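You operate a simulated robot arm through the tools that you are given. There is no shell and no other tool. Be economical: measure what you need, move in short steps, check, and stop when the job is done.

You are at the controls of a simulated two-armed robot. One attempt, no reset.

TASK
Grind the beans fine and pull out the mill drawer.
Fine: shut the drawer and set the red lever first; steady the yellow-handled mill with one hand while the other winds till the hopper is empty.

It is judged by the outcome, as a careful person would: the job done as asked, and still so three seconds after it is handed in. It fails if anything else is knocked over, pushed out of place, dropped, spilled or broken.

THE ROBOT
Two 6-joint arms with two-finger parallel grippers on one trunk, on a base that drives. Base frame: it is fixed to the floor where the robot stands at the start and does not move with it; the origin is under the middle of the robot, x ahead of it, y to its left, z up. Lengths are in cm, angles in rad, forces in N, time in s.
The left shoulder is at the start at [7, 16.6, 143.2], the right one opposite. With the tool pointing down near the work surface each hand reaches from about 42 to 84 cm from the robot's upright axis, wherever it stands, measured 20 degrees to its own side. Places, roughly: mill crank [60, -10, 110]; mill drawer [50, -10, 100]; red lever of the mill [60, 0, 100]. Payload 3.91 kg a hand.
The tool frame of a hand sits at the grasp point between the pads (the TCP): z along the fingers, y along the line on which they close. The tips reach 3 cm beyond it. The gripper opens to 11 cm. The fingers are 2 cm wide and 1 cm thick; the gripper's body (4.8 by 11.2 cm) begins 5.5 cm behind the TCP.
Orientation is told as [roll, pitch, yaw] about the base's x, y, z axes, in that order, counted from this pose: with the fingers straight down and closing along the base's y, the tool's x points along the base's -x, its y along +y and its z along -z.

THE INTERFACE
- The arms move only by the tool move_arm. It takes "left_series", "right_series" or both (then of equal length, played together; a hand with none holds still); each is a list of rows, each an object of numbers (a shift or turn left out is 0, a gripper value left out holds the last): "x", "y", "z": the shift along the tool's x, y, z in cm; "ax", "ay", "az": the turn, a rotation vector about the tool's x, y, z in rad. In form: [{"x": .., "y": .., "z": .., "ax": .., "ay": .., "az": ..}, ...]. A call has 1 to 8 rows; each row is the pose to reach, as a shift and turn from the pose commanded when the call began, along the tool's axes at that moment. "left_jaw" and "right_jaw" are, for a hand that has rows, the opening, from 0 (shut) to 1 (fully open), set as the call begins (left out, the last holds). A row lasts 0.2 s, in which the tool goes at most 5 cm and 0.15 rad; a call with a longer step from one row to the next is refused whole, and so is a gripper value outside its range. Where a pose cannot be reached the arm comes as near as it can. A force on the tool above 40 N (or 10 N above the force at the start of the call, whichever is more), or a blocked arm, ends the call early, and 0.2 s more pass. The fingers move at their own pace (about 10.8 cm/s each) and stop on an object; they squeeze with about 25 N. The grip force told is the motor's: it shows also when the fingers shut on nothing. Time passes only in rows, and 0.2 s behind the last, so rows that repeat a pose let the fingers close. It gives the time, the measured TCP pose, the force on the tool (base axes), the opening and the grip force at its end, in the units of the frame above (readings bear some noise), with the torque about the TCP (base axes, N m) and any sound that the robot's microphone picked up.
- Cameras (640 x 400 px; columns grow to the right, rows downward): "scene" is now at [12.61, -2.18, 164.04]; the picture's right is [-0.26, -0.97, 0.00], its down [-0.74, 0.20, -0.64] and it looks along [0.62, -0.17, -0.77] (base axes); focal length 264 px, centre (320, 200). "left" rides on the left gripper at [7.7, -0.7, -11.4] in its tool frame; the picture's right is [0.09, 1.00, 0.00], its down [-0.80, 0.07, -0.59] and it looks along [-0.59, 0.05, 0.80] (tool axes); focal length 270 px, centre (320, 200). "right" rides on the right gripper at [7.7, 0.7, -11.4] in its tool frame; the picture's right is [-0.09, 1.00, 0.00], its down [-0.80, -0.07, -0.59] and it looks along [-0.59, -0.05, 0.80] (tool axes); focal length 270 px, centre (320, 200). There is no depth. A picture from a camera that has moved, and an enlarged one, comes with that camera's place and axes in the base frame and with its lens.
- capture(camera): a new picture of that camera. It takes no simulated time.
- raise_lower(by): slides the trunk up (or, below 0, down) by that many cm; the arms and the scene camera ride with it, the base frame stays. It gives what a move gives, with no picture.
- drive_base(legs): drives the robot by 1 to 6 legs, each [ahead, left, turn to the left] in cm, cm and rad, along the robot's own axes; the way and the turn of a leg run together, so that a leg with both is an arc; at most 150 cm and 3.142 rad a leg. The arms and the cameras ride along, it lands a little off, and it stops where it bumps. It gives what a move gives.
- aim_head(pan, tilt): turns the head with the scene camera to pan (to the left, within 1.501 rad either way) and tilt (down, from -0.506 to 1.204), counted from straight ahead of the robot. It gives what a move gives.
- close_up(camera, box): a new picture of the part [left, top, right, bottom] of that camera's present view, enlarged. It takes no simulated time.
- finish_job(): hands the job in; it is judged then, once.

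Work in short steps. Places have to be worked out from the pictures, the camera data and where the tool is seen: move nearer, look again, correct. Check each grasp and each placing, and mend what went wrong. You have 120 turns and 88 pictures in all, those below and enlarged ones among them. Open the grippers and draw the arms clear of the work before you hand the job in, unless the task says otherwise; then end with one line.

The tools are called after "Emit:" by a JSON object that holds its "fn" and its "kwargs". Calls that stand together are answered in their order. move_arm: Moves the arms, as the interface text tells. Its arguments: {"type":"object","properties":{"left_series":{"type":"array","items":{"type":"object","properties":{"x":{"type":"number"},"y":{"type":"number"},"z":{"type":"number"},"ax":{"type":"number"},"ay":{"type":"number"},"az":{"type":"number"}}}},"left_jaw":{"type":"number"},"right_series":{"type":"array","items":{"type":"object","properties":{"x":{"type":"number"},"y":{"type":"number"},"z":{"type":"number"},"ax":{"type":"number"},"ay":{"type":"number"},"az":{"type":"number"}}}},"right_jaw":{"type":"number"}},"required":[]} The other tools are called the same way: raise_lower (by) slides the trunk up or down; drive_base (legs) drives the base; aim_head (pan, tilt) turns the head that bears the scene camera; capture (camera) takes a picture; close_up (camera, box) takes an enlarged picture of a part of a camera's view; finish_job () hands the job in.

At the start:

```text
clock: 0.0
left_eef_pos: [56.46, 16.63, 99.94]
left_tcp_rot: [0.0, -0.001, 0.0]
left_ft_force: [-0.6, 0.6, -0.2]
left_torque: [0.0, 0.01, 0.01]
left_finger_gap: 10.99
left_grip_force: 0.0
right_eef_pos: [57.72, -34.67, 99.87]
right_tcp_rot: [0.001, -0.001, -0.001]
right_ft_force: [0.0, 0.7, 0.8]
right_torque: [0.0, 0.03, -0.01]
right_finger_gap: 11.02
right_grip_force: 0.1
trunk travel left (down, up): [-92.7, 1.3]
robot x, y, heading: [0.39, -0.36, -0.001]
head pan, tilt: [-0.264, 0.871]
```

scene: 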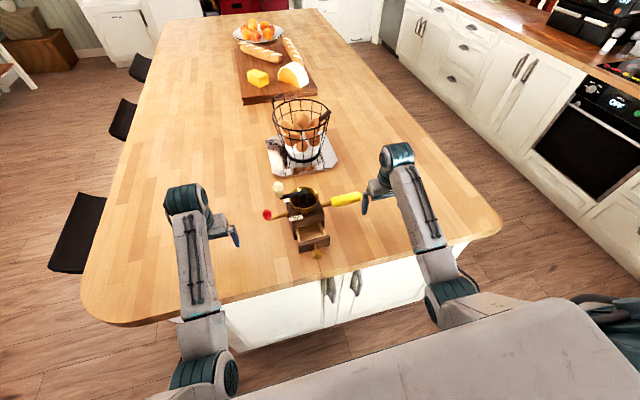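
right: 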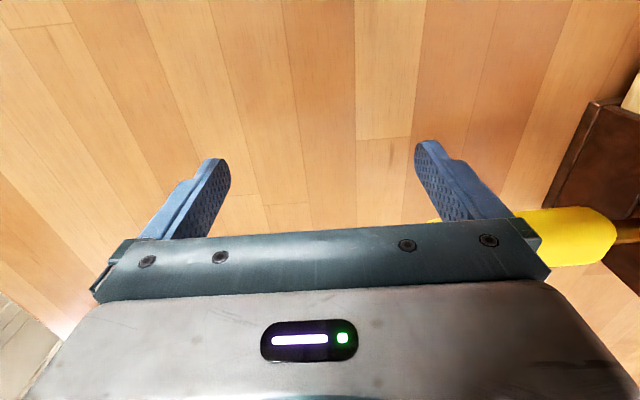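
left: 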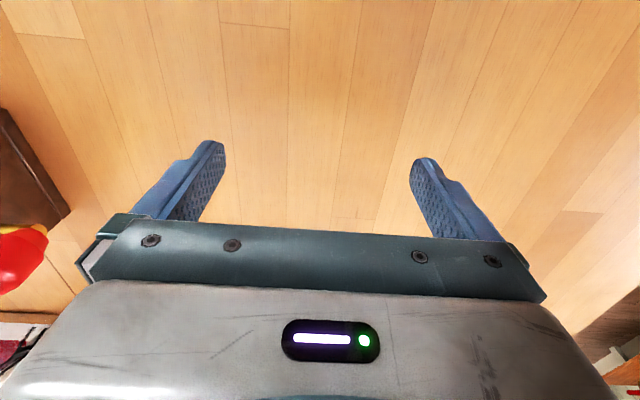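

I start with an enlarged look at the mill.

Emit:
{"fn": "close_up", "kwargs": {"camera": "scene", "box": [240, 160, 400, 260]}}

```text
4.00 times, centred on (320, 210) of scene
camera zoom: at [12.61, -2.18, 164.04], right [-0.26, -0.97, 0.0], down [-0.74, 0.2, -0.64], along [0.62, -0.17, -0.77], focal length 1057 px, centre (320, 160)
```

zoom: 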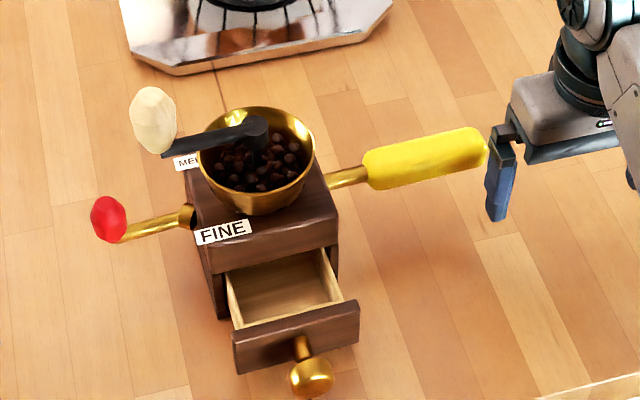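

The mill stands at about x 57–67, y −15 to −5, and its drawer is open toward me. I raise the left hand and turn it so its camera looks at the lever side.

Emit:
{"fn": "move_arm", "kwargs": {"left_series": [{"z": -3, "az": 0.15}, {"z": -6, "az": 0.3}, {"z": -9, "az": 0.45}, {"z": -12, "az": 0.6}, {"z": -14, "az": 0.75}, {"z": -14, "az": 0.9}, {"z": -14, "az": 1.05}, {"z": -14, "az": 1.2}]}}

Emit:
{"fn": "capture", "kwargs": {"camera": "left"}}

```text
clock: 1.8
left_eef_pos: [60.4, 12.53, 104.15]
left_tcp_rot: [0.017, -0.004, -1.202]
left_ft_force: [0.0, 0.4, -0.7]
left_torque: [0.01, -0.02, -0.03]
left_finger_gap: 11.0
left_grip_force: 0.1
left hand out of reach, approached as far as the arm can: row 1, 2, 3, 4, 5, 6, 7, 8
right_eef_pos: [57.66, -34.66, 100.03]
right_tcp_rot: [0.001, -0.001, 0.001]
right_ft_force: [-1.2, 0.8, 0.0]
right_torque: [0.03, 0.0, -0.02]
right_finger_gap: 11.0
right_grip_force: 0.0
trunk travel left (down, up): [-92.7, 1.3]
robot x, y, heading: [0.08, -0.03, 0.001]
head pan, tilt: [-0.264, 0.871]
```

```text
83 pictures are left
camera left: at [56.79, 19.43, 115.5], right [0.9, 0.44, 0.02], down [0.34, -0.72, 0.6], along [0.28, -0.53, -0.8], focal length 270 px, centre (320, 200)
```

left: 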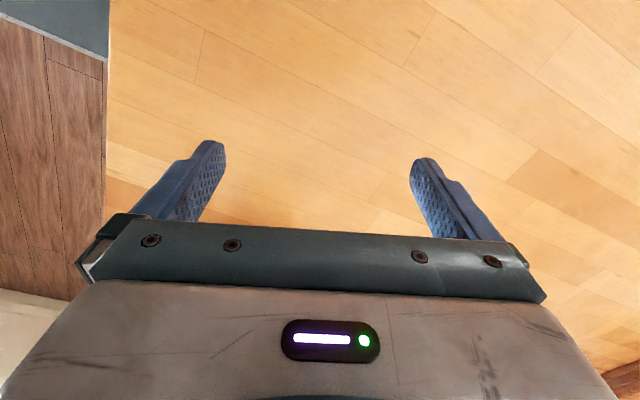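

The hand camera only sees along the fingers, so I zoom the scene camera on the lever instead.

Emit:
{"fn": "close_up", "kwargs": {"camera": "scene", "box": [256, 180, 336, 230]}}

```text
8.00 times, centred on (296, 205) of scene
camera zoom: at [12.56, -2.24, 164.04], right [-0.26, -0.97, 0.0], down [-0.74, 0.2, -0.64], along [0.62, -0.17, -0.77], focal length 2113 px, centre (512, 160)
```

zoom: 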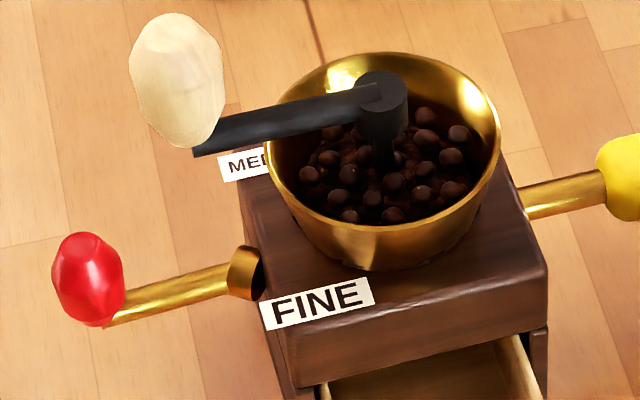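

I undo the yaw and move left, before tilting the hand to look at the mill sideways.

Emit:
{"fn": "move_arm", "kwargs": {"left_series": [{"x": 2, "y": 0.7, "az": -0.15, "z": 1}, {"x": 4, "y": 1.4, "az": -0.3, "z": 2}, {"x": 6, "y": 2.1, "az": -0.45, "z": 4}, {"x": 8, "y": 2.8, "az": -0.6, "z": 6}, {"x": 10, "y": 3.5, "az": -0.75, "z": 8}, {"x": 12, "y": 4.2, "az": -0.9, "z": 8}, {"x": 13, "y": 4.9, "az": -1.05, "z": 8}, {"x": 14, "y": 5.4, "az": -1.2, "z": 8}]}}

Emit:
{"fn": "move_arm", "kwargs": {"left_series": [{"ax": 0.15}, {"ax": 0.3}, {"ax": 0.45}, {"ax": 0.6}, {"ax": 0.75}, {"ax": 0.9}, {"ax": 1.05}, {"ax": 1.2}]}}

Emit:
{"fn": "capture", "kwargs": {"camera": "left"}}

```text
clock: 3.6
left_eef_pos: [60.2, 27.59, 96.01]
left_tcp_rot: [0.0, -0.001, 0.002]
left_ft_force: [-0.5, -0.2, 0.0]
left_torque: [0.0, -0.01, -0.03]
left_finger_gap: 10.98
left_grip_force: 0.0
right_eef_pos: [57.6, -34.46, 100.01]
right_tcp_rot: [-0.001, 0.0, 0.001]
right_ft_force: [0.2, -0.3, -1.3]
right_torque: [-0.02, 0.02, 0.02]
right_finger_gap: 11.01
right_grip_force: 0.0
trunk travel left (down, up): [-92.7, 1.3]
robot x, y, heading: [0.18, 0.02, -0.001]
head pan, tilt: [-0.264, 0.871]
```

```text
clock: 4.3
left_eef_pos: [60.13, 28.54, 96.91]
left_tcp_rot: [-0.339, -0.018, 0.005]
left_ft_force: [-15.4, 6.8, 20.7]
left_torque: [1.37, 0.97, 0.75]
left_finger_gap: 10.93
left_grip_force: 0.0
right_eef_pos: [57.39, -34.33, 100.11]
right_tcp_rot: [-0.001, -0.005, 0.001]
right_ft_force: [-0.9, 0.4, 0.0]
right_torque: [-0.01, -0.01, 0.01]
right_finger_gap: 11.0
right_grip_force: 0.1
trunk travel left (down, up): [-92.7, 1.3]
robot x, y, heading: [0.1, -0.37, 0.004]
head pan, tilt: [-0.264, 0.871]
stopped in row 3 (left hand): the force on the tool passed its limit (the readings are from after the stop); the commanded pose is now the measured one
```

```text
81 pictures are left
camera left: at [52.25, 31.59, 107.88], right [-0.09, 0.94, -0.33], down [0.79, 0.27, 0.55], along [0.61, -0.21, -0.77], focal length 270 px, centre (320, 200)
```

left: 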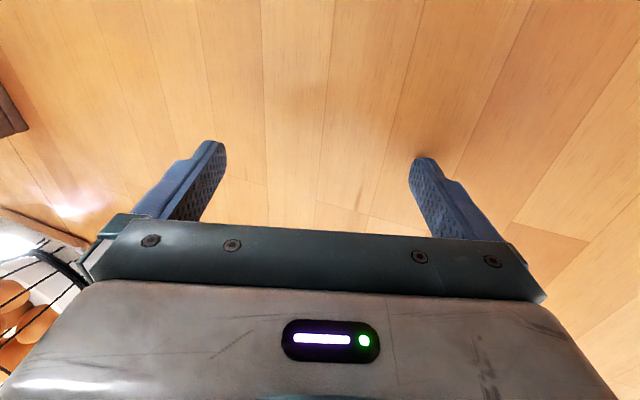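

The low finger touched the table. I lift the hand first, then go on tilting.

Emit:
{"fn": "move_arm", "kwargs": {"left_series": [{"y": -1.5, "z": -4}, {"y": -3, "z": -8}, {"y": -4, "z": -11.3}, {"y": -4, "z": -11.3, "ax": 0.15}, {"y": -4, "z": -11.3, "ax": 0.3}, {"y": -4, "z": -11.3, "ax": 0.45}, {"y": -4, "z": -11.3, "ax": 0.6}, {"y": -4, "z": -11.3, "ax": 0.75}]}}

Emit:
{"fn": "capture", "kwargs": {"camera": "left"}}

```text
clock: 6.1
left_eef_pos: [60.29, 28.25, 108.64]
left_tcp_rot: [-1.093, -0.014, 0.004]
left_ft_force: [0.8, 0.7, -0.2]
left_torque: [0.02, -0.01, 0.02]
left_finger_gap: 11.01
left_grip_force: 0.0
left hand out of reach, approached as far as the arm can: row 3
right_eef_pos: [57.78, -34.38, 100.08]
right_tcp_rot: [0.0, -0.001, 0.001]
right_ft_force: [0.0, 0.2, 1.1]
right_torque: [-0.01, 0.0, -0.02]
right_finger_gap: 11.01
right_grip_force: 0.1
trunk travel left (down, up): [-92.7, 1.3]
robot x, y, heading: [-0.34, 0.01, 0.0]
head pan, tilt: [-0.264, 0.871]
```

```text
80 pictures are left
camera left: at [52.49, 38.11, 114.35], right [-0.08, 0.46, -0.89], down [0.8, 0.56, 0.22], along [0.6, -0.69, -0.41], focal length 270 px, centre (320, 200)
```

left: 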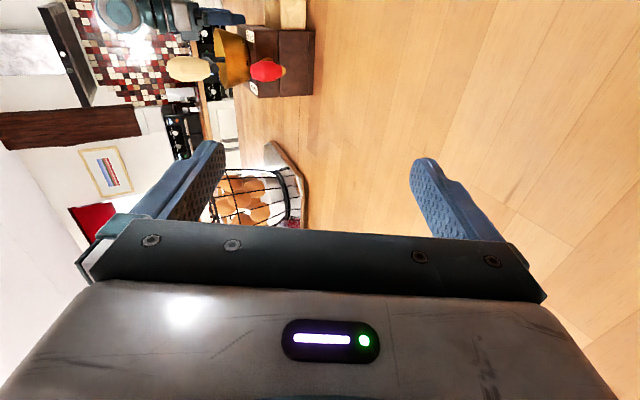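

The mill is in view, rotated 90°. I zoom in on it.

Emit:
{"fn": "close_up", "kwargs": {"camera": "left", "box": [160, 20, 320, 120]}}

```text
4.00 times, centred on (240, 70) of left
camera zoom: at [52.49, 38.11, 114.35], right [-0.08, 0.46, -0.89], down [0.8, 0.56, 0.22], along [0.6, -0.69, -0.41], focal length 1081 px, centre (640, 720)
```

zoom: 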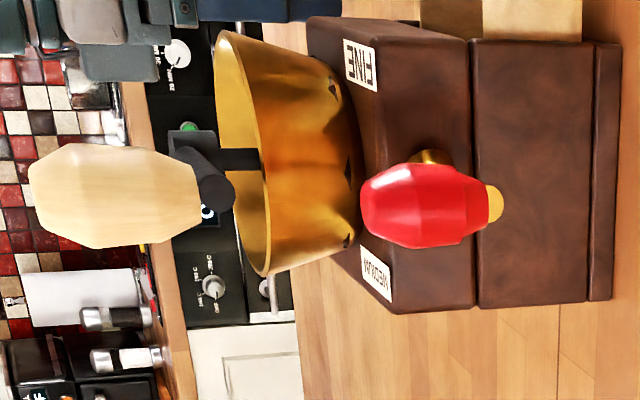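

I judge the red knob to be at (61, 0.6, 102), standing on a lever that should swing along the side face towards FINE, which is at the front. The crank knob is at (61, −4, 111) and the handle lies along y at (62, −19…−29, 101). I back the base up for better reach at height.

Emit:
{"fn": "drive_base", "kwargs": {"legs": [[-12, 0, 0]]}}

Emit:
{"fn": "capture", "kwargs": {"camera": "scene"}}

```text
clock: 7.4
left_eef_pos: [48.41, 28.38, 108.43]
left_tcp_rot: [-1.091, -0.013, 0.007]
left_ft_force: [0.1, 0.2, -0.4]
left_torque: [-0.01, -0.01, -0.02]
left_finger_gap: 11.02
left_grip_force: 0.1
right_eef_pos: [46.0, -34.37, 99.85]
right_tcp_rot: [0.001, 0.001, 0.003]
right_ft_force: [0.7, 0.9, -1.1]
right_torque: [0.03, -0.04, -0.02]
right_finger_gap: 11.01
right_grip_force: 0.1
trunk travel left (down, up): [-92.7, 1.3]
robot x, y, heading: [-11.93, 0.06, 0.003]
head pan, tilt: [-0.264, 0.871]
```

```text
78 pictures are left
camera scene: at [0.88, -2.1, 164.01], right [-0.26, -0.97, 0.0], down [-0.74, 0.2, -0.64], along [0.62, -0.17, -0.77], focal length 264 px, centre (320, 200)
```

scene: 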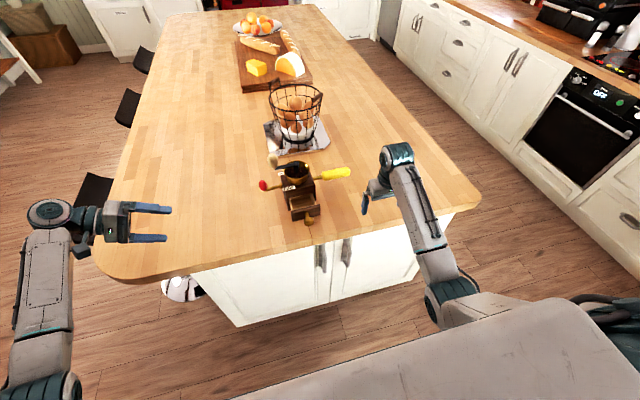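

I raise and yaw the right hand so that its fingers close along x, keeping it outside the handle.

Emit:
{"fn": "move_arm", "kwargs": {"right_series": [{"y": -2, "z": -2, "az": -0.15}, {"y": -4, "z": -4, "az": -0.3}, {"y": -6, "z": -6, "az": -0.45, "x": -2}, {"y": -6, "z": -8, "az": -0.6, "x": -4}, {"y": -6, "z": -8, "az": -0.75, "x": -6}, {"y": -6, "z": -8, "az": -0.9, "x": -8}, {"y": -6, "z": -8, "az": -1.05, "x": -10}, {"y": -6, "z": -8, "az": -1.2, "x": -12}]}}

```text
clock: 9.2
left_eef_pos: [48.28, 28.33, 108.55]
left_tcp_rot: [-1.092, -0.014, 0.008]
left_ft_force: [0.2, -0.3, 0.5]
left_torque: [-0.01, -0.04, 0.01]
left_finger_gap: 10.98
left_grip_force: 0.1
right_eef_pos: [57.83, -40.37, 107.88]
right_tcp_rot: [0.001, 0.003, 1.206]
right_ft_force: [-0.1, -0.1, -0.1]
right_torque: [-0.01, 0.03, -0.01]
right_finger_gap: 11.01
right_grip_force: 0.1
right hand out of reach, approached as far as the arm can: row 2, 3, 4, 5
trunk travel left (down, up): [-92.7, 1.3]
robot x, y, heading: [-12.33, 0.03, 0.002]
head pan, tilt: [-0.264, 0.871]
```

I finish the yaw and move above x≈62.

Emit:
{"fn": "move_arm", "kwargs": {"right_series": [{"x": -0.5, "y": -1.3, "az": -0.12}, {"x": -1, "y": -2.6, "az": -0.25}, {"x": -1.5, "y": -3.9, "az": -0.365}]}}

Emit:
{"fn": "move_arm", "kwargs": {"right_series": [{"ay": -0.15}, {"ay": -0.3}, {"ay": -0.45}, {"ay": -0.6}, {"ay": -0.75}]}}

Emit:
{"fn": "capture", "kwargs": {"camera": "right"}}

Emit:
{"fn": "capture", "kwargs": {"camera": "scene"}}

```text
clock: 10.0
left_eef_pos: [48.16, 28.28, 108.47]
left_tcp_rot: [-1.092, -0.014, 0.005]
left_ft_force: [-0.5, 0.8, 0.4]
left_torque: [0.0, -0.02, 0.01]
left_finger_gap: 11.02
left_grip_force: 0.1
right_eef_pos: [61.89, -40.34, 108.0]
right_tcp_rot: [0.0, 0.0, 1.571]
right_ft_force: [0.0, 0.6, 0.1]
right_torque: [0.02, 0.01, -0.01]
right_finger_gap: 11.04
right_grip_force: 0.1
trunk travel left (down, up): [-92.7, 1.3]
robot x, y, heading: [-11.79, -0.01, 0.005]
head pan, tilt: [-0.264, 0.871]
```

```text
clock: 11.2
left_eef_pos: [48.19, 28.25, 108.62]
left_tcp_rot: [-1.09, -0.013, 0.008]
left_ft_force: [-0.3, -0.3, -0.6]
left_torque: [-0.04, 0.0, 0.01]
left_finger_gap: 11.01
left_grip_force: 0.0
right_eef_pos: [62.01, -40.51, 107.91]
right_tcp_rot: [0.001, -0.752, 1.566]
right_ft_force: [-0.1, 0.4, -0.4]
right_torque: [-0.01, -0.01, 0.02]
right_finger_gap: 11.0
right_grip_force: 0.0
trunk travel left (down, up): [-92.7, 1.3]
robot x, y, heading: [-12.26, 0.19, 0.003]
head pan, tilt: [-0.264, 0.871]
```

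```text
77 pictures are left
camera right: at [61.26, -53.87, 110.98], right [-1.0, 0.07, 0.06], down [0.07, 0.18, 0.98], along [0.06, 0.98, -0.18], focal length 270 px, centre (320, 200)
```

right: 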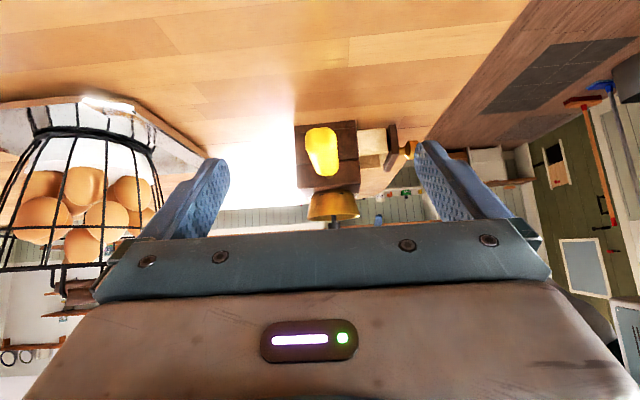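

```text
76 pictures are left
camera scene: at [0.59, -2.21, 164.03], right [-0.26, -0.97, 0.0], down [-0.74, 0.2, -0.64], along [0.62, -0.17, -0.77], focal length 264 px, centre (320, 200)
```

scene: 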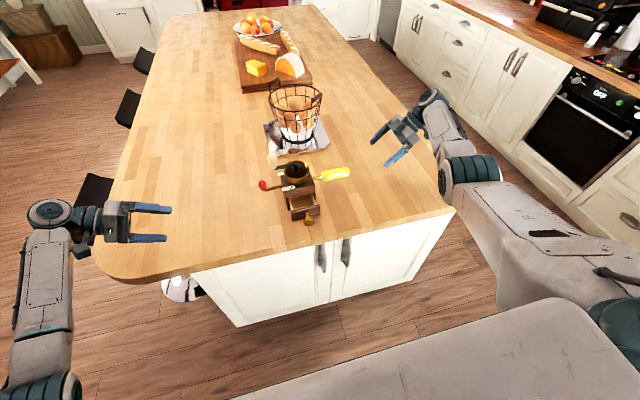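

The side view confirms the handle at x≈62.3, z≈101.5. I move the open right hand onto it along the tool axis.

Emit:
{"fn": "move_arm", "kwargs": {"right_series": [{"x": -1.6, "z": 3.8}, {"x": -3.2, "z": 7.6}, {"x": -4.8, "z": 11.4}, {"x": -6.4, "z": 15.1}, {"x": -6.4, "z": 15.1}]}}

Emit:
{"fn": "capture", "kwargs": {"camera": "right"}}

Emit:
{"fn": "close_up", "kwargs": {"camera": "scene", "box": [240, 130, 400, 230]}}

```text
clock: 12.4
left_eef_pos: [48.34, 28.3, 108.53]
left_tcp_rot: [-1.091, -0.013, 0.008]
left_ft_force: [0.1, 0.0, -0.5]
left_torque: [0.02, 0.02, 0.01]
left_finger_gap: 10.98
left_grip_force: 0.0
right_eef_pos: [62.16, -25.41, 101.23]
right_tcp_rot: [-0.001, -0.75, 1.568]
right_ft_force: [-0.1, -0.3, 0.2]
right_torque: [0.01, -0.01, 0.03]
right_finger_gap: 11.0
right_grip_force: 0.0
trunk travel left (down, up): [-92.7, 1.3]
robot x, y, heading: [-12.04, -0.01, 0.004]
head pan, tilt: [-0.264, 0.871]
```

```text
75 pictures are left
camera right: at [61.45, -38.93, 104.33], right [-1.0, 0.07, 0.06], down [0.07, 0.18, 0.98], along [0.06, 0.98, -0.18], focal length 270 px, centre (320, 200)
```

right: 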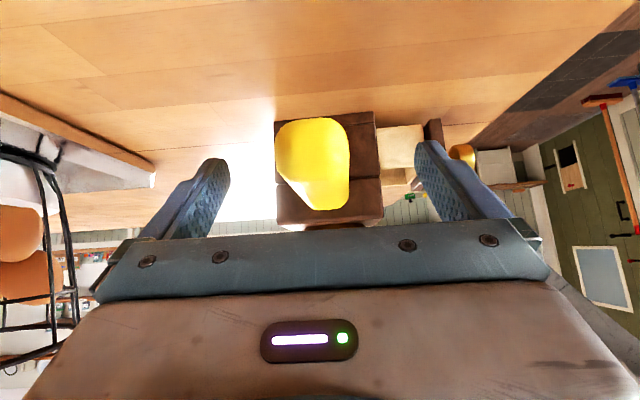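

```text
4.00 times, centred on (320, 180) of scene
camera zoom: at [0.54, -2.18, 164.04], right [-0.26, -0.97, 0.0], down [-0.74, 0.2, -0.64], along [0.62, -0.17, -0.77], focal length 1057 px, centre (320, 280)
```

zoom: 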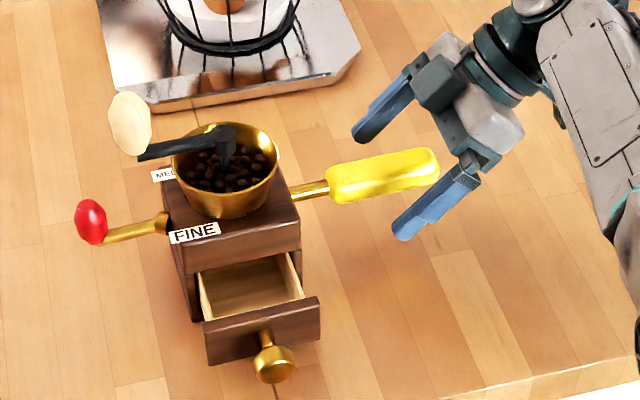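

The handle lies centred between the fingers, so I close the right gripper.

Emit:
{"fn": "move_arm", "kwargs": {"right_series": [{"x": 0}, {"x": 0}, {"x": 0}], "right_jaw": 0}}

Emit:
{"fn": "close_up", "kwargs": {"camera": "scene", "box": [240, 130, 400, 230]}}

```text
clock: 13.2
left_eef_pos: [48.11, 28.47, 108.62]
left_tcp_rot: [-1.091, -0.015, 0.006]
left_ft_force: [0.4, 0.4, 0.3]
left_torque: [0.02, -0.01, -0.02]
left_finger_gap: 11.01
left_grip_force: 0.0
right_eef_pos: [62.16, -25.48, 101.31]
right_tcp_rot: [0.0, -0.749, 1.569]
right_ft_force: [-2.4, 0.1, -0.1]
right_torque: [0.2, 0.24, 0.53]
right_finger_gap: 3.18
right_grip_force: 25.5
trunk travel left (down, up): [-92.7, 1.3]
robot x, y, heading: [-12.26, 0.1, 0.006]
head pan, tilt: [-0.264, 0.871]
```

```text
4.00 times, centred on (320, 180) of scene
camera zoom: at [0.5, -2.13, 164.04], right [-0.26, -0.97, 0.0], down [-0.74, 0.2, -0.64], along [0.62, -0.17, -0.77], focal length 1057 px, centre (320, 280)
```

zoom: 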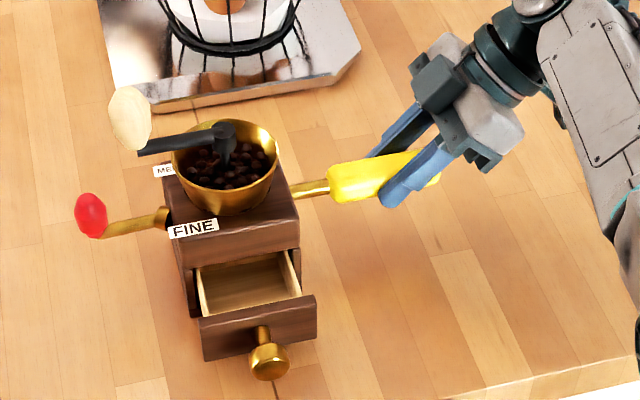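

The handle is gripped, with a gap of 3.2 cm. Next I shut the drawer with the left hand; its knob is at about (47, −10.7, 98.5). I untilt the left hand and draw it back in x first.

Emit:
{"fn": "move_arm", "kwargs": {"left_series": [{"x": 1, "ax": 0.0}, {"x": 2, "ax": -0.15}, {"x": 3, "ax": -0.3}, {"x": 4, "ax": -0.45}, {"x": 5, "ax": -0.6}, {"x": 6, "ax": -0.75}, {"x": 7, "ax": -0.9}, {"x": 8, "ax": -1.05}], "left_jaw": 0}}

```text
clock: 15.0
left_eef_pos: [41.96, 31.14, 101.21]
left_tcp_rot: [-0.04, -0.029, 0.006]
left_ft_force: [-0.1, 0.2, 0.3]
left_torque: [-0.03, 0.01, -0.03]
left_finger_gap: 0.04
left_grip_force: 25.0
left hand out of reach, approached as far as the arm can: row 6, 7, 8
right_eef_pos: [62.19, -25.54, 101.29]
right_tcp_rot: [-0.001, -0.752, 1.569]
right_ft_force: [-1.0, 1.0, 0.4]
right_torque: [-0.29, 0.13, 0.11]
right_finger_gap: 3.24
right_grip_force: 25.4
trunk travel left (down, up): [-92.7, 1.3]
robot x, y, heading: [-11.98, 0.17, -0.001]
head pan, tilt: [-0.264, 0.871]
```

I move the left hand over in front of the drawer knob.

Emit:
{"fn": "move_arm", "kwargs": {"left_series": [{"y": -4.8}, {"y": -9.6}, {"y": -14.4}, {"y": -19.2}, {"y": -24}, {"y": -28.8}, {"y": -33.6, "x": 0.5}, {"y": -38, "x": 1}]}}

Emit:
{"fn": "close_up", "kwargs": {"camera": "scene", "box": [220, 150, 380, 250]}}

```text
clock: 16.2
left_eef_pos: [42.79, 17.36, 99.0]
left_tcp_rot: [0.123, -0.006, 0.057]
left_ft_force: [-0.9, 0.2, -0.7]
left_torque: [0.0, 0.01, -0.01]
left_finger_gap: 0.0
left_grip_force: 24.7
left hand out of reach, approached as far as the arm can: row 1, 2, 3, 5, 6
right_eef_pos: [62.21, -25.45, 101.3]
right_tcp_rot: [0.0, -0.75, 1.568]
right_ft_force: [-1.1, 2.4, -0.5]
right_torque: [0.44, 0.03, 0.13]
right_finger_gap: 3.19
right_grip_force: 25.3
trunk travel left (down, up): [-92.7, 1.3]
robot x, y, heading: [-12.54, -0.08, 0.004]
head pan, tilt: [-0.264, 0.871]
stopped in row 6 (left hand): the arm was blocked; the commanded pose is now the measured one
```

```text
4.00 times, centred on (300, 200) of scene
camera zoom: at [0.52, -2.07, 164.04], right [-0.26, -0.97, 0.0], down [-0.74, 0.2, -0.64], along [0.62, -0.17, -0.77], focal length 1057 px, centre (400, 200)
```

zoom: 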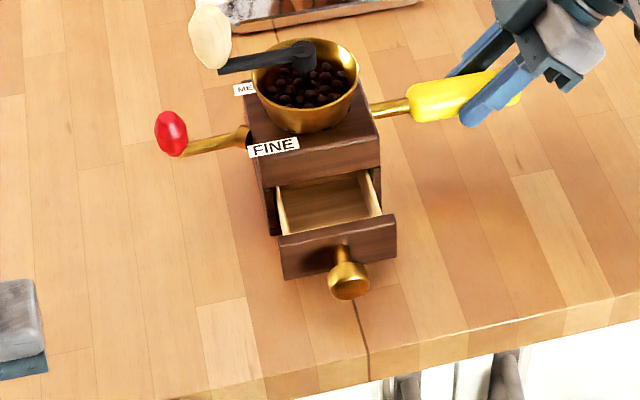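

The left arm reached its inner limit. I go around further forward, where there is room left of the drawer, and fix the small tilt.

Emit:
{"fn": "move_arm", "kwargs": {"left_series": [{"x": -2, "y": -0.5, "ax": 0.06, "az": 0.03}, {"x": -4, "y": -3, "ax": 0.12, "az": 0.057}, {"x": -5, "y": -7.5, "ax": 0.123, "az": 0.057}, {"x": -5, "y": -12, "ax": 0.123, "az": 0.057}, {"x": -5, "y": -16, "ax": 0.123, "az": 0.057}, {"x": -5, "y": -19, "ax": 0.123, "az": 0.057}]}}

```text
clock: 17.5
left_eef_pos: [50.3, 12.42, 95.05]
left_tcp_rot: [0.126, -0.006, 0.068]
left_ft_force: [-10.5, 2.4, 10.1]
left_torque: [0.02, 0.3, -0.04]
left_finger_gap: 0.0
left_grip_force: 25.1
left hand out of reach, approached as far as the arm can: row 5, 6
right_eef_pos: [62.06, -25.54, 101.37]
right_tcp_rot: [0.0, -0.746, 1.569]
right_ft_force: [-3.5, -0.4, 2.9]
right_torque: [0.78, 0.3, 0.74]
right_finger_gap: 3.21
right_grip_force: 25.2
trunk travel left (down, up): [-92.7, 1.3]
robot x, y, heading: [-11.82, -0.07, 0.011]
head pan, tilt: [-0.264, 0.871]
stopped in row 6 (left hand): the arm was blocked; the commanded pose is now the measured one
```

Emit:
{"fn": "move_arm", "kwargs": {"left_series": [{"z": -3}, {"z": -5, "x": -3}]}}

Emit:
{"fn": "capture", "kwargs": {"camera": "scene"}}

```text
clock: 18.1
left_eef_pos: [53.57, 11.72, 99.89]
left_tcp_rot: [0.124, -0.004, 0.068]
left_ft_force: [-0.2, 0.1, 0.0]
left_torque: [-0.04, 0.01, 0.01]
left_finger_gap: 0.0
left_grip_force: 24.7
right_eef_pos: [62.15, -25.51, 101.3]
right_tcp_rot: [-0.001, -0.746, 1.568]
right_ft_force: [-1.3, -2.7, 5.4]
right_torque: [0.81, 0.51, 0.57]
right_finger_gap: 3.21
right_grip_force: 24.8
trunk travel left (down, up): [-92.7, 1.3]
robot x, y, heading: [-11.79, -0.04, 0.006]
head pan, tilt: [-0.264, 0.871]
```

```text
71 pictures are left
camera scene: at [0.56, -2.1, 164.05], right [-0.26, -0.97, 0.0], down [-0.74, 0.2, -0.64], along [0.62, -0.16, -0.77], focal length 264 px, centre (320, 200)
```

scene: 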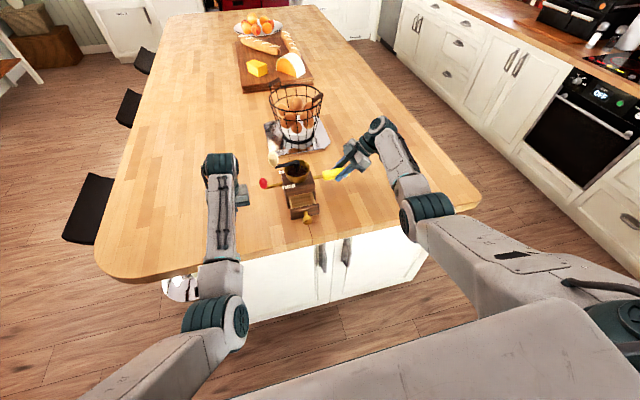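

The left elbow is folded low near the table edge and the hand is limited at zero yaw. I try turning the hand with the arm's azimuth, a negative yaw, while crossing over.

Emit:
{"fn": "move_arm", "kwargs": {"left_series": [{"ax": 0.12, "az": 0.05, "z": -1}, {"ax": 0.12, "az": 0.2, "z": -1}, {"ax": 0.12, "az": 0.35, "z": -1}, {"ax": 0.12, "az": 0.5, "y": -3, "z": -1}, {"ax": 0.12, "az": 0.5, "y": -6, "z": -1, "x": 2}, {"ax": 0.12, "az": 0.5, "y": -9, "z": -1, "x": 4}]}}

```text
clock: 19.7
left_eef_pos: [53.29, 9.12, 100.9]
left_tcp_rot: [0.085, 0.013, -0.38]
left_ft_force: [-0.5, -0.5, 0.5]
left_torque: [0.0, 0.0, -0.01]
left_finger_gap: 0.01
left_grip_force: 25.1
left hand out of reach, approached as far as the arm can: row 6
right_eef_pos: [62.06, -25.45, 101.38]
right_tcp_rot: [-0.002, -0.744, 1.569]
right_ft_force: [-1.6, -0.9, 3.0]
right_torque: [-0.16, 0.3, 0.38]
right_finger_gap: 3.15
right_grip_force: 25.0
trunk travel left (down, up): [-92.7, 1.3]
robot x, y, heading: [-12.42, 0.19, 0.007]
head pan, tilt: [-0.264, 0.871]
stopped in row 6 (left hand): the arm was blocked; the commanded pose is now the measured one
```

The wrist bend seems to be the limit. Tilting the fingers forward, away from the robot, should relieve it.

Emit:
{"fn": "move_arm", "kwargs": {"left_series": [{"ay": -0.15, "z": -1}, {"ay": -0.3, "z": -2}, {"ay": -0.45, "z": -2, "x": 1}, {"ay": -0.6, "z": -2, "x": 2}, {"ay": -0.75, "z": -2, "x": 3}, {"ay": -0.75, "z": -2, "x": 3, "y": -4}, {"ay": -0.75, "z": -2, "x": 5, "y": -8}]}}

```text
clock: 20.6
left_eef_pos: [58.96, 11.46, 114.02]
left_tcp_rot: [0.229, -0.624, -0.48]
left_ft_force: [-0.1, 0.4, 0.2]
left_torque: [0.03, 0.0, 0.0]
left_finger_gap: 0.0
left_grip_force: 24.7
right_eef_pos: [62.15, -25.48, 101.27]
right_tcp_rot: [0.0, -0.746, 1.57]
right_ft_force: [-4.0, -0.6, 2.4]
right_torque: [-0.13, -0.05, 0.33]
right_finger_gap: 3.15
right_grip_force: 24.2
trunk travel left (down, up): [-92.7, 1.3]
robot x, y, heading: [-11.88, -0.02, 0.0]
head pan, tilt: [-0.264, 0.871]
stopped in row 4 (left hand): the arm was blocked; the commanded pose is now the measured one
```

The pose deviates strongly, so something on the arm itself is blocked. I look at the left arm with the head turned.

Emit:
{"fn": "aim_head", "kwargs": {"pan": 0.3, "tilt": 1.1}}

Emit:
{"fn": "capture", "kwargs": {"camera": "scene"}}

```text
clock: 21.6
left_eef_pos: [58.85, 11.35, 114.03]
left_tcp_rot: [0.23, -0.623, -0.48]
left_ft_force: [0.1, -0.5, -0.2]
left_torque: [-0.02, -0.01, 0.0]
left_finger_gap: 0.0
left_grip_force: 24.7
right_eef_pos: [62.15, -25.44, 101.23]
right_tcp_rot: [-0.002, -0.746, 1.567]
right_ft_force: [-1.5, -1.5, 2.0]
right_torque: [-0.13, 0.18, 0.16]
right_finger_gap: 3.2
right_grip_force: 24.7
trunk travel left (down, up): [-92.7, 1.3]
robot x, y, heading: [-11.89, -0.29, 0.005]
head pan, tilt: [0.3, 1.1]
```

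```text
70 pictures are left
camera scene: at [-0.98, 1.81, 162.45], right [0.3, -0.95, 0.0], down [-0.85, -0.27, -0.45], along [0.43, 0.14, -0.89], focal length 264 px, centre (320, 200)
```

scene: 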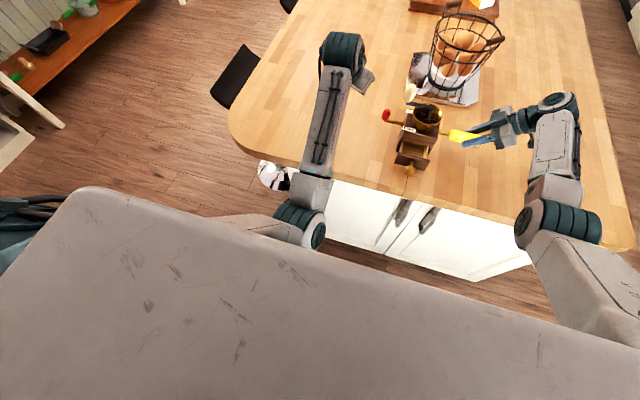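

The left arm can't cross to y<9 from here. The mill lies too far to the left arm's wrong side, so I will release the handle, shift the base right by about 18 cm, and regrip from there. First I release and withdraw the right hand.

Emit:
{"fn": "move_arm", "kwargs": {"right_series": [{"x": 0}, {"x": 0}, {"z": -3}, {"z": -6}, {"z": -10}, {"z": -14}], "right_jaw": 0.7}}

Emit:
{"fn": "move_arm", "kwargs": {"left_series": [{"y": 4}, {"y": 8}, {"y": 12}, {"y": 16}]}}

```text
clock: 22.9
left_eef_pos: [58.87, 11.24, 113.9]
left_tcp_rot: [0.231, -0.621, -0.481]
left_ft_force: [-0.1, 0.4, -0.2]
left_torque: [0.03, 0.02, -0.02]
left_finger_gap: 0.0
left_grip_force: 25.0
right_eef_pos: [62.11, -35.06, 111.34]
right_tcp_rot: [-0.001, -0.748, 1.568]
right_ft_force: [-1.4, 0.2, 0.4]
right_torque: [0.0, 0.02, 0.0]
right_finger_gap: 7.69
right_grip_force: 0.0
trunk travel left (down, up): [-92.7, 1.3]
robot x, y, heading: [-11.63, 0.02, 0.002]
head pan, tilt: [0.3, 1.1]
```

```text
clock: 23.9
left_eef_pos: [64.38, 25.96, 116.94]
left_tcp_rot: [0.22, -0.622, -0.479]
left_ft_force: [0.8, -0.7, -0.2]
left_torque: [0.01, 0.0, 0.01]
left_finger_gap: 0.01
left_grip_force: 25.1
right_eef_pos: [62.09, -34.8, 111.31]
right_tcp_rot: [0.001, -0.744, 1.567]
right_ft_force: [-0.3, -0.3, -1.3]
right_torque: [0.01, 0.01, 0.0]
right_finger_gap: 7.72
right_grip_force: 0.0
trunk travel left (down, up): [-92.7, 1.3]
robot x, y, heading: [-12.03, 0.27, 0.002]
head pan, tilt: [0.3, 1.1]
```

Both hands are clear. I drive back, right, then forward.

Emit:
{"fn": "drive_base", "kwargs": {"legs": [[-20, 0, 0], [0, -18, 0], [15, 0, 0]]}}

Emit:
{"fn": "aim_head", "kwargs": {"pan": 0.1, "tilt": 0.87}}

Emit:
{"fn": "capture", "kwargs": {"camera": "scene"}}

```text
clock: 27.6
left_eef_pos: [59.02, 7.75, 117.35]
left_tcp_rot: [0.229, -0.626, -0.478]
left_ft_force: [0.3, -0.9, 0.2]
left_torque: [0.0, 0.0, 0.03]
left_finger_gap: 0.01
left_grip_force: 25.1
right_eef_pos: [57.06, -52.99, 111.6]
right_tcp_rot: [-0.002, -0.746, 1.573]
right_ft_force: [0.3, 0.3, -0.2]
right_torque: [0.01, -0.01, 0.02]
right_finger_gap: 7.69
right_grip_force: 0.1
trunk travel left (down, up): [-92.7, 1.3]
robot x, y, heading: [-17.21, -17.84, 0.011]
head pan, tilt: [0.3, 1.1]
```

```text
clock: 28.4
left_eef_pos: [59.16, 7.74, 116.96]
left_tcp_rot: [0.225, -0.621, -0.476]
left_ft_force: [-0.3, -0.2, 0.0]
left_torque: [-0.01, 0.03, 0.0]
left_finger_gap: 0.0
left_grip_force: 25.4
right_eef_pos: [57.17, -52.94, 111.49]
right_tcp_rot: [-0.002, -0.745, 1.569]
right_ft_force: [0.7, -0.3, -0.2]
right_torque: [0.01, 0.01, -0.01]
right_finger_gap: 7.69
right_grip_force: 0.0
trunk travel left (down, up): [-92.7, 1.3]
robot x, y, heading: [-16.9, -18.2, 0.007]
head pan, tilt: [0.099, 0.869]
```

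```text
69 pictures are left
camera scene: at [-4.15, -17.33, 164.05], right [0.11, -0.99, 0.0], down [-0.76, -0.08, -0.64], along [0.64, 0.07, -0.76], focal length 264 px, centre (320, 200)
```

scene: 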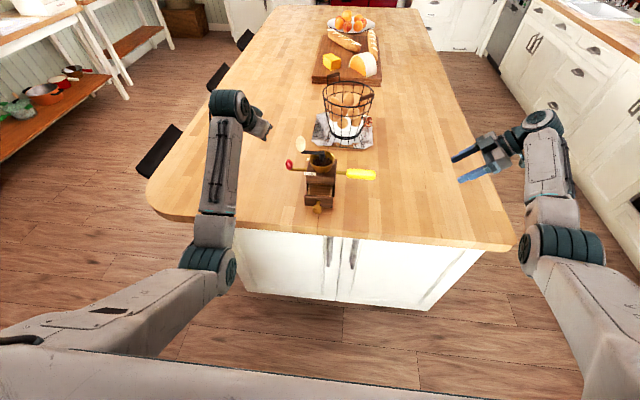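

Now I bring the right hand back in front of the handle and look from there.

Emit:
{"fn": "move_arm", "kwargs": {"right_series": [{"x": -1.8, "y": -1.3, "z": 3.5}, {"x": -3.6, "y": -2.6, "z": 7}, {"x": -5.4, "y": -3.9, "z": 10.5}, {"x": -7.3, "y": -5, "z": 14.2}], "right_jaw": 1}}

Emit:
{"fn": "capture", "kwargs": {"camera": "right"}}

Emit:
{"fn": "close_up", "kwargs": {"camera": "scene", "box": [260, 120, 420, 220]}}

```text
clock: 29.4
left_eef_pos: [59.29, 7.85, 116.82]
left_tcp_rot: [0.221, -0.624, -0.476]
left_ft_force: [0.3, 0.8, -0.9]
left_torque: [-0.01, -0.02, 0.02]
left_finger_gap: 0.0
left_grip_force: 24.8
right_eef_pos: [62.09, -37.68, 105.84]
right_tcp_rot: [-0.001, -0.745, 1.569]
right_ft_force: [-0.4, -0.2, -0.5]
right_torque: [0.01, 0.02, 0.0]
right_finger_gap: 11.03
right_grip_force: 0.0
trunk travel left (down, up): [-92.7, 1.3]
robot x, y, heading: [-17.12, -18.35, 0.003]
head pan, tilt: [0.099, 0.869]
```

```text
68 pictures are left
camera right: at [61.39, -51.15, 109.02], right [-1.0, 0.07, 0.06], down [0.07, 0.19, 0.98], along [0.05, 0.98, -0.19], focal length 270 px, centre (320, 200)
```

right: 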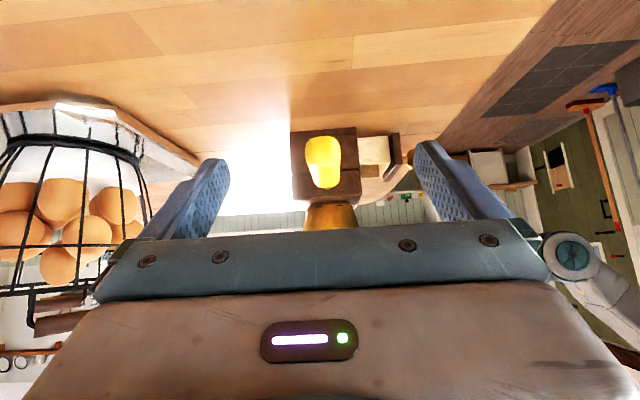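

```text
4.00 times, centred on (340, 170) of scene
camera zoom: at [-4.09, -17.1, 164.05], right [0.11, -0.99, 0.0], down [-0.76, -0.08, -0.64], along [0.64, 0.07, -0.76], focal length 1057 px, centre (240, 320)
```

zoom: 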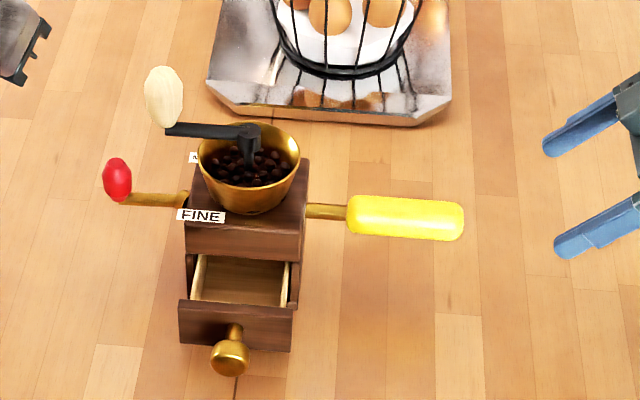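

The handle is unmoved, so I advance and close.

Emit:
{"fn": "move_arm", "kwargs": {"right_series": [{"x": -2, "z": 3.9}, {"x": -4.1, "z": 7.8}, {"x": -6.2, "z": 11.7}, {"x": -6.2, "z": 11.7}]}}

Emit:
{"fn": "move_arm", "kwargs": {"right_series": [{"x": 0}, {"x": 0}, {"x": 0}], "right_jaw": 0}}

```text
clock: 30.4
left_eef_pos: [59.23, 7.72, 116.97]
left_tcp_rot: [0.226, -0.622, -0.475]
left_ft_force: [0.0, 1.4, 0.0]
left_torque: [0.04, -0.02, 0.0]
left_finger_gap: 0.0
left_grip_force: 25.1
right_eef_pos: [62.08, -25.37, 101.57]
right_tcp_rot: [0.0, -0.745, 1.572]
right_ft_force: [-0.3, -0.4, -0.6]
right_torque: [0.05, -0.03, 0.03]
right_finger_gap: 11.0
right_grip_force: 0.0
trunk travel left (down, up): [-92.7, 1.3]
robot x, y, heading: [-17.03, -18.06, 0.01]
head pan, tilt: [0.099, 0.869]
```

```text
clock: 31.2
left_eef_pos: [59.26, 7.88, 116.92]
left_tcp_rot: [0.224, -0.621, -0.477]
left_ft_force: [0.4, -0.4, 0.1]
left_torque: [0.02, 0.01, 0.01]
left_finger_gap: 0.0
left_grip_force: 25.5
right_eef_pos: [62.05, -25.25, 101.48]
right_tcp_rot: [0.0, -0.747, 1.571]
right_ft_force: [-0.3, 1.8, 0.7]
right_torque: [-0.01, -0.19, -0.24]
right_finger_gap: 3.2
right_grip_force: 24.9
trunk travel left (down, up): [-92.7, 1.3]
robot x, y, heading: [-17.13, -18.28, 0.009]
head pan, tilt: [0.099, 0.869]
```

The handle is gripped again. I level the left hand and bring it back in front of the table edge.

Emit:
{"fn": "move_arm", "kwargs": {"left_series": [{"x": 3.8, "y": -1.6, "z": -1.6, "ax": 0.11}, {"x": 7.6, "y": -3.2, "z": -3.2, "ax": 0.22}, {"x": 11.4, "y": -4.8, "z": -4.8, "ax": 0.22}, {"x": 15.2, "y": -6.5, "z": -6.4, "ax": 0.22}]}}

```text
clock: 32.2
left_eef_pos: [42.21, 7.9, 112.09]
left_tcp_rot: [0.003, -0.623, -0.477]
left_ft_force: [0.1, 0.7, 0.0]
left_torque: [0.0, -0.02, 0.03]
left_finger_gap: 0.0
left_grip_force: 24.8
right_eef_pos: [61.9, -25.27, 101.45]
right_tcp_rot: [0.0, -0.742, 1.57]
right_ft_force: [0.3, 0.0, -0.5]
right_torque: [-0.1, 0.05, -0.23]
right_finger_gap: 3.18
right_grip_force: 25.2
trunk travel left (down, up): [-92.7, 1.3]
robot x, y, heading: [-16.61, -18.09, 0.009]
head pan, tilt: [0.099, 0.869]
```

The left hand now moves freely here. I bring its fingertip in front of the drawer knob.

Emit:
{"fn": "move_arm", "kwargs": {"left_series": [{"x": 0.2, "y": -3.3, "z": 2.6}, {"x": 0.5, "y": -6.6, "z": 5.2}, {"x": 0.7, "y": -10, "z": 7.8}, {"x": 1.0, "y": -13.3, "z": 10.4}, {"x": 1.2, "y": -16.6, "z": 12.9}]}}

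Emit:
{"fn": "close_up", "kwargs": {"camera": "scene", "box": [240, 140, 400, 240]}}

```text
clock: 33.6
left_eef_pos: [41.07, -5.14, 100.3]
left_tcp_rot: [0.114, -0.59, -0.526]
left_ft_force: [-0.8, 0.1, -0.6]
left_torque: [0.02, -0.02, 0.01]
left_finger_gap: 0.0
left_grip_force: 25.5
right_eef_pos: [61.98, -25.22, 101.63]
right_tcp_rot: [-0.001, -0.744, 1.569]
right_ft_force: [0.7, 1.4, 1.2]
right_torque: [-0.17, -0.04, -0.08]
right_finger_gap: 3.19
right_grip_force: 24.9
trunk travel left (down, up): [-92.7, 1.3]
robot x, y, heading: [-16.87, -18.09, 0.014]
head pan, tilt: [0.099, 0.869]
stopped in row 5 (left hand): the arm was blocked; the commanded pose is now the measured one
```

```text
4.00 times, centred on (320, 190) of scene
camera zoom: at [-4.17, -17.3, 164.06], right [0.11, -0.99, 0.0], down [-0.76, -0.08, -0.65], along [0.64, 0.07, -0.76], focal length 1057 px, centre (320, 240)
```

zoom: 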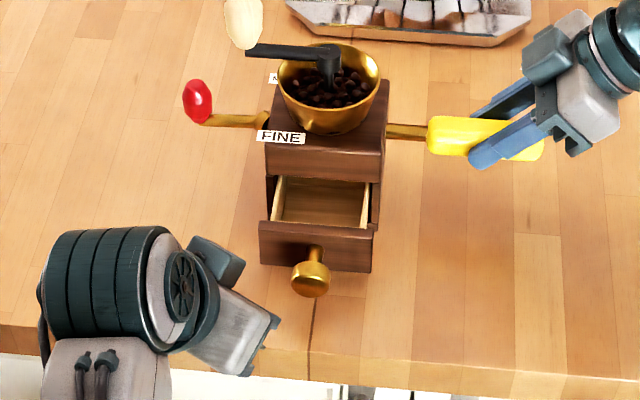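

The left wrist can't go inward past its shoulder line, so I turn the hand to point towards −y, mirroring the right hand. That lets the fingers reach across.

Emit:
{"fn": "move_arm", "kwargs": {"left_series": [{"x": 0.2, "y": 2, "z": -1.5, "ax": 0.087, "az": 0.122}, {"x": 0.5, "y": 4, "z": -3, "ax": 0.174, "az": 0.244}, {"x": 0.5, "y": 5.3, "z": -4, "ax": 0.261, "az": 0.366}, {"x": 0.5, "y": 5.3, "z": -4, "ax": 0.348, "az": 0.488}, {"x": 0.5, "y": 5.3, "z": -4, "ax": 0.435, "az": 0.61}, {"x": 0.5, "y": 5.3, "z": -4, "ax": 0.522, "az": 0.732}, {"x": 0.5, "y": 5.3, "z": -4, "ax": 0.609, "az": 0.85}]}}

```text
clock: 35.2
left_eef_pos: [40.86, 0.23, 103.86]
left_tcp_rot: [0.024, -0.527, -1.526]
left_ft_force: [0.6, 0.3, 0.6]
left_torque: [-0.01, -0.01, -0.03]
left_finger_gap: 0.0
left_grip_force: 25.1
right_eef_pos: [61.95, -25.31, 101.42]
right_tcp_rot: [0.002, -0.743, 1.569]
right_ft_force: [-0.3, -2.2, 0.3]
right_torque: [-0.5, 0.08, 0.19]
right_finger_gap: 3.2
right_grip_force: 25.0
trunk travel left (down, up): [-92.7, 1.3]
robot x, y, heading: [-16.75, -18.07, 0.008]
head pan, tilt: [0.099, 0.869]
```

That works. I tilt a bit more and place the closed fingers in front of the knob.

Emit:
{"fn": "move_arm", "kwargs": {"left_series": [{"ay": -0.13, "x": -1.5, "z": 2.2}, {"ay": -0.26, "x": -3.2, "z": 4.4}, {"ay": -0.26, "x": -4.8, "z": 6.6, "y": -0.2}, {"ay": -0.26, "x": -6.3, "z": 8.75, "y": -0.4}]}}

Emit:
{"fn": "close_up", "kwargs": {"camera": "scene", "box": [240, 140, 400, 240]}}

```text
clock: 36.2
left_eef_pos: [41.24, -9.67, 99.55]
left_tcp_rot: [0.032, -0.788, -1.531]
left_ft_force: [0.5, 0.0, 0.9]
left_torque: [-0.02, -0.01, -0.02]
left_finger_gap: 0.0
left_grip_force: 24.9
right_eef_pos: [62.17, -25.39, 101.54]
right_tcp_rot: [-0.001, -0.744, 1.567]
right_ft_force: [0.0, -1.2, 0.3]
right_torque: [-0.38, -0.01, 0.11]
right_finger_gap: 3.2
right_grip_force: 25.5
trunk travel left (down, up): [-92.7, 1.3]
robot x, y, heading: [-16.97, -17.94, 0.01]
head pan, tilt: [0.099, 0.869]
```

```text
4.00 times, centred on (320, 190) of scene
camera zoom: at [-4.17, -17.43, 164.06], right [0.11, -0.99, 0.0], down [-0.76, -0.08, -0.65], along [0.64, 0.07, -0.76], focal length 1057 px, centre (320, 240)
```

zoom: 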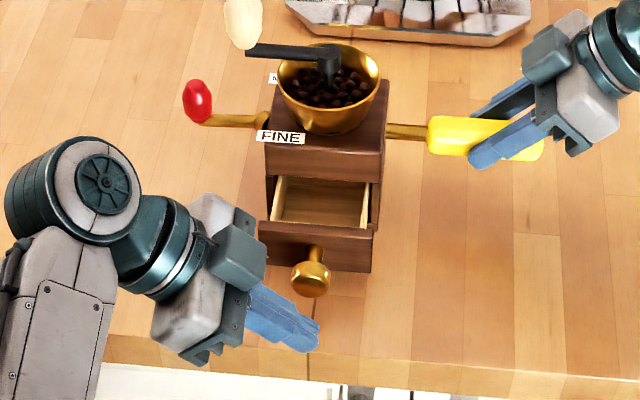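

The fingers are in line with the knob. I push in +x in small steps.

Emit:
{"fn": "move_arm", "kwargs": {"left_series": [{"y": 1.5}, {"y": 3}, {"y": 4.5}, {"y": 5.5}, {"y": 6.5}]}}

Emit:
{"fn": "close_up", "kwargs": {"camera": "scene", "box": [240, 140, 400, 240]}}

```text
clock: 37.4
left_eef_pos: [47.81, -9.18, 99.63]
left_tcp_rot: [0.029, -0.789, -1.53]
left_ft_force: [0.1, 0.0, -0.2]
left_torque: [0.01, 0.07, -0.02]
left_finger_gap: 0.0
left_grip_force: 24.8
right_eef_pos: [62.1, -25.31, 101.54]
right_tcp_rot: [0.001, -0.746, 1.57]
right_ft_force: [1.5, 0.7, -0.4]
right_torque: [0.07, 0.05, 0.01]
right_finger_gap: 3.2
right_grip_force: 25.1
trunk travel left (down, up): [-92.7, 1.3]
robot x, y, heading: [-17.01, -17.9, 0.011]
head pan, tilt: [0.099, 0.869]
```

```text
4.00 times, centred on (320, 190) of scene
camera zoom: at [-4.19, -17.34, 164.06], right [0.11, -0.99, 0.0], down [-0.76, -0.08, -0.65], along [0.64, 0.07, -0.76], focal length 1057 px, centre (320, 240)
```

zoom: 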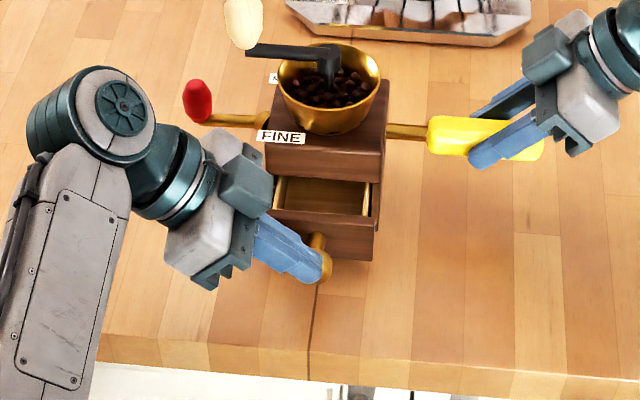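

The drawer is moving in smoothly, so I keep pushing in small steps.

Emit:
{"fn": "move_arm", "kwargs": {"left_series": [{"y": 1}, {"y": 1.8}, {"y": 2.4}, {"y": 3}]}}

Emit:
{"fn": "close_up", "kwargs": {"camera": "scene", "box": [240, 140, 400, 240]}}

```text
clock: 38.4
left_eef_pos: [50.8, -8.98, 99.78]
left_tcp_rot: [0.032, -0.789, -1.53]
left_ft_force: [-1.2, -1.0, 0.6]
left_torque: [0.02, 0.03, -0.05]
left_finger_gap: 0.0
left_grip_force: 24.8
right_eef_pos: [61.99, -25.34, 101.54]
right_tcp_rot: [0.0, -0.746, 1.568]
right_ft_force: [1.3, 0.3, 0.2]
right_torque: [0.16, 0.05, -0.02]
right_finger_gap: 3.19
right_grip_force: 25.0
trunk travel left (down, up): [-92.7, 1.3]
robot x, y, heading: [-16.77, -17.75, 0.01]
head pan, tilt: [0.099, 0.869]
```

```text
4.00 times, centred on (320, 190) of scene
camera zoom: at [-4.19, -17.34, 164.06], right [0.11, -0.99, 0.0], down [-0.76, -0.08, -0.65], along [0.64, 0.07, -0.76], focal length 1057 px, centre (320, 240)
```

zoom: 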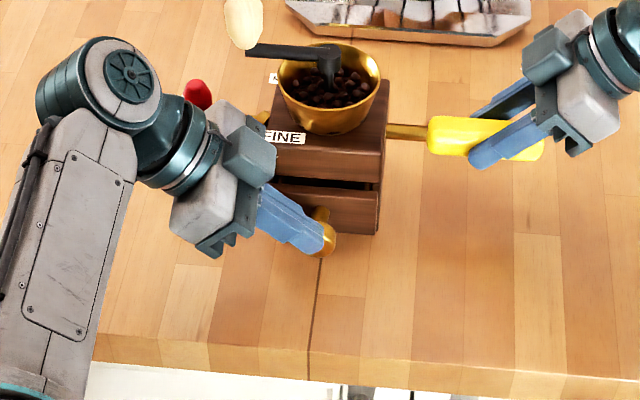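

Almost shut, with perhaps 1 cm left. I push a little more until it resists.

Emit:
{"fn": "move_arm", "kwargs": {"left_series": [{"y": 0.5}, {"y": 0.9}, {"y": 1.3}, {"y": 1.7}]}}

Emit:
{"fn": "close_up", "kwargs": {"camera": "scene", "box": [240, 140, 400, 240]}}

```text
clock: 39.4
left_eef_pos: [52.2, -8.88, 99.57]
left_tcp_rot: [0.025, -0.785, -1.529]
left_ft_force: [-25.4, 14.7, 2.8]
left_torque: [0.34, 0.55, -0.33]
left_finger_gap: 0.03
left_grip_force: 24.8
right_eef_pos: [62.29, -25.58, 101.66]
right_tcp_rot: [-0.007, -0.743, 1.569]
right_ft_force: [21.3, -15.8, 0.6]
right_torque: [-0.23, -0.56, -1.63]
right_finger_gap: 3.38
right_grip_force: 25.5
trunk travel left (down, up): [-92.7, 1.3]
robot x, y, heading: [-17.05, -18.17, 0.01]
head pan, tilt: [0.099, 0.869]
```

```text
4.00 times, centred on (320, 190) of scene
camera zoom: at [-4.31, -17.36, 164.07], right [0.11, -0.99, 0.0], down [-0.76, -0.08, -0.65], along [0.64, 0.07, -0.76], focal length 1057 px, centre (320, 240)
```

zoom: 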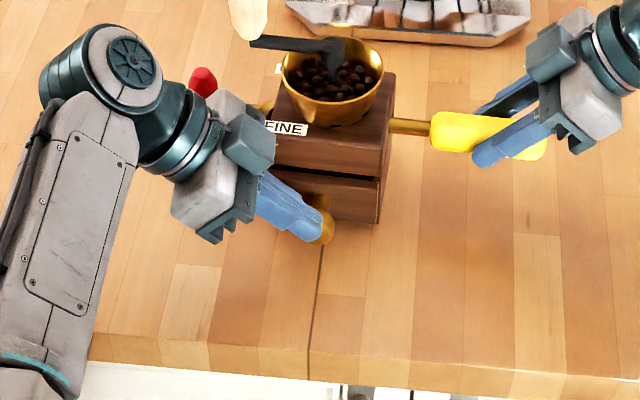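

Resistance of 25 N: the drawer has reached its stop. I back off and check that it is fully shut.

Emit:
{"fn": "move_arm", "kwargs": {"left_series": [{"y": -1.5}, {"y": -5}, {"y": -8, "x": 2}, {"y": -9, "x": 6}]}}

Emit:
{"fn": "close_up", "kwargs": {"camera": "scene", "box": [260, 130, 400, 218]}}

```text
clock: 40.4
left_eef_pos: [43.27, -5.27, 95.39]
left_tcp_rot: [0.033, -0.791, -1.535]
left_ft_force: [-0.3, -0.7, 0.7]
left_torque: [-0.02, 0.0, -0.02]
left_finger_gap: 0.02
left_grip_force: 24.7
right_eef_pos: [61.94, -25.15, 101.52]
right_tcp_rot: [0.002, -0.743, 1.57]
right_ft_force: [-1.9, 2.2, 2.5]
right_torque: [0.56, -0.28, 0.27]
right_finger_gap: 3.19
right_grip_force: 24.5
trunk travel left (down, up): [-92.7, 1.3]
robot x, y, heading: [-16.93, -17.78, 0.011]
head pan, tilt: [0.099, 0.869]
```

```text
4.55 times, centred on (330, 174) of scene
camera zoom: at [-4.3, -17.06, 164.07], right [0.11, -0.99, 0.0], down [-0.76, -0.08, -0.65], along [0.64, 0.07, -0.76], focal length 1201 px, centre (274, 318)
```

zoom: 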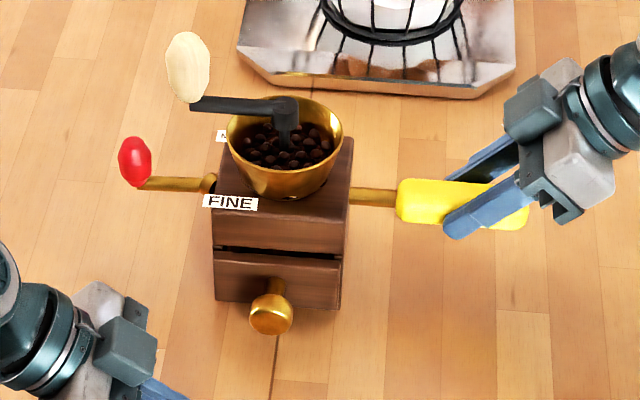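

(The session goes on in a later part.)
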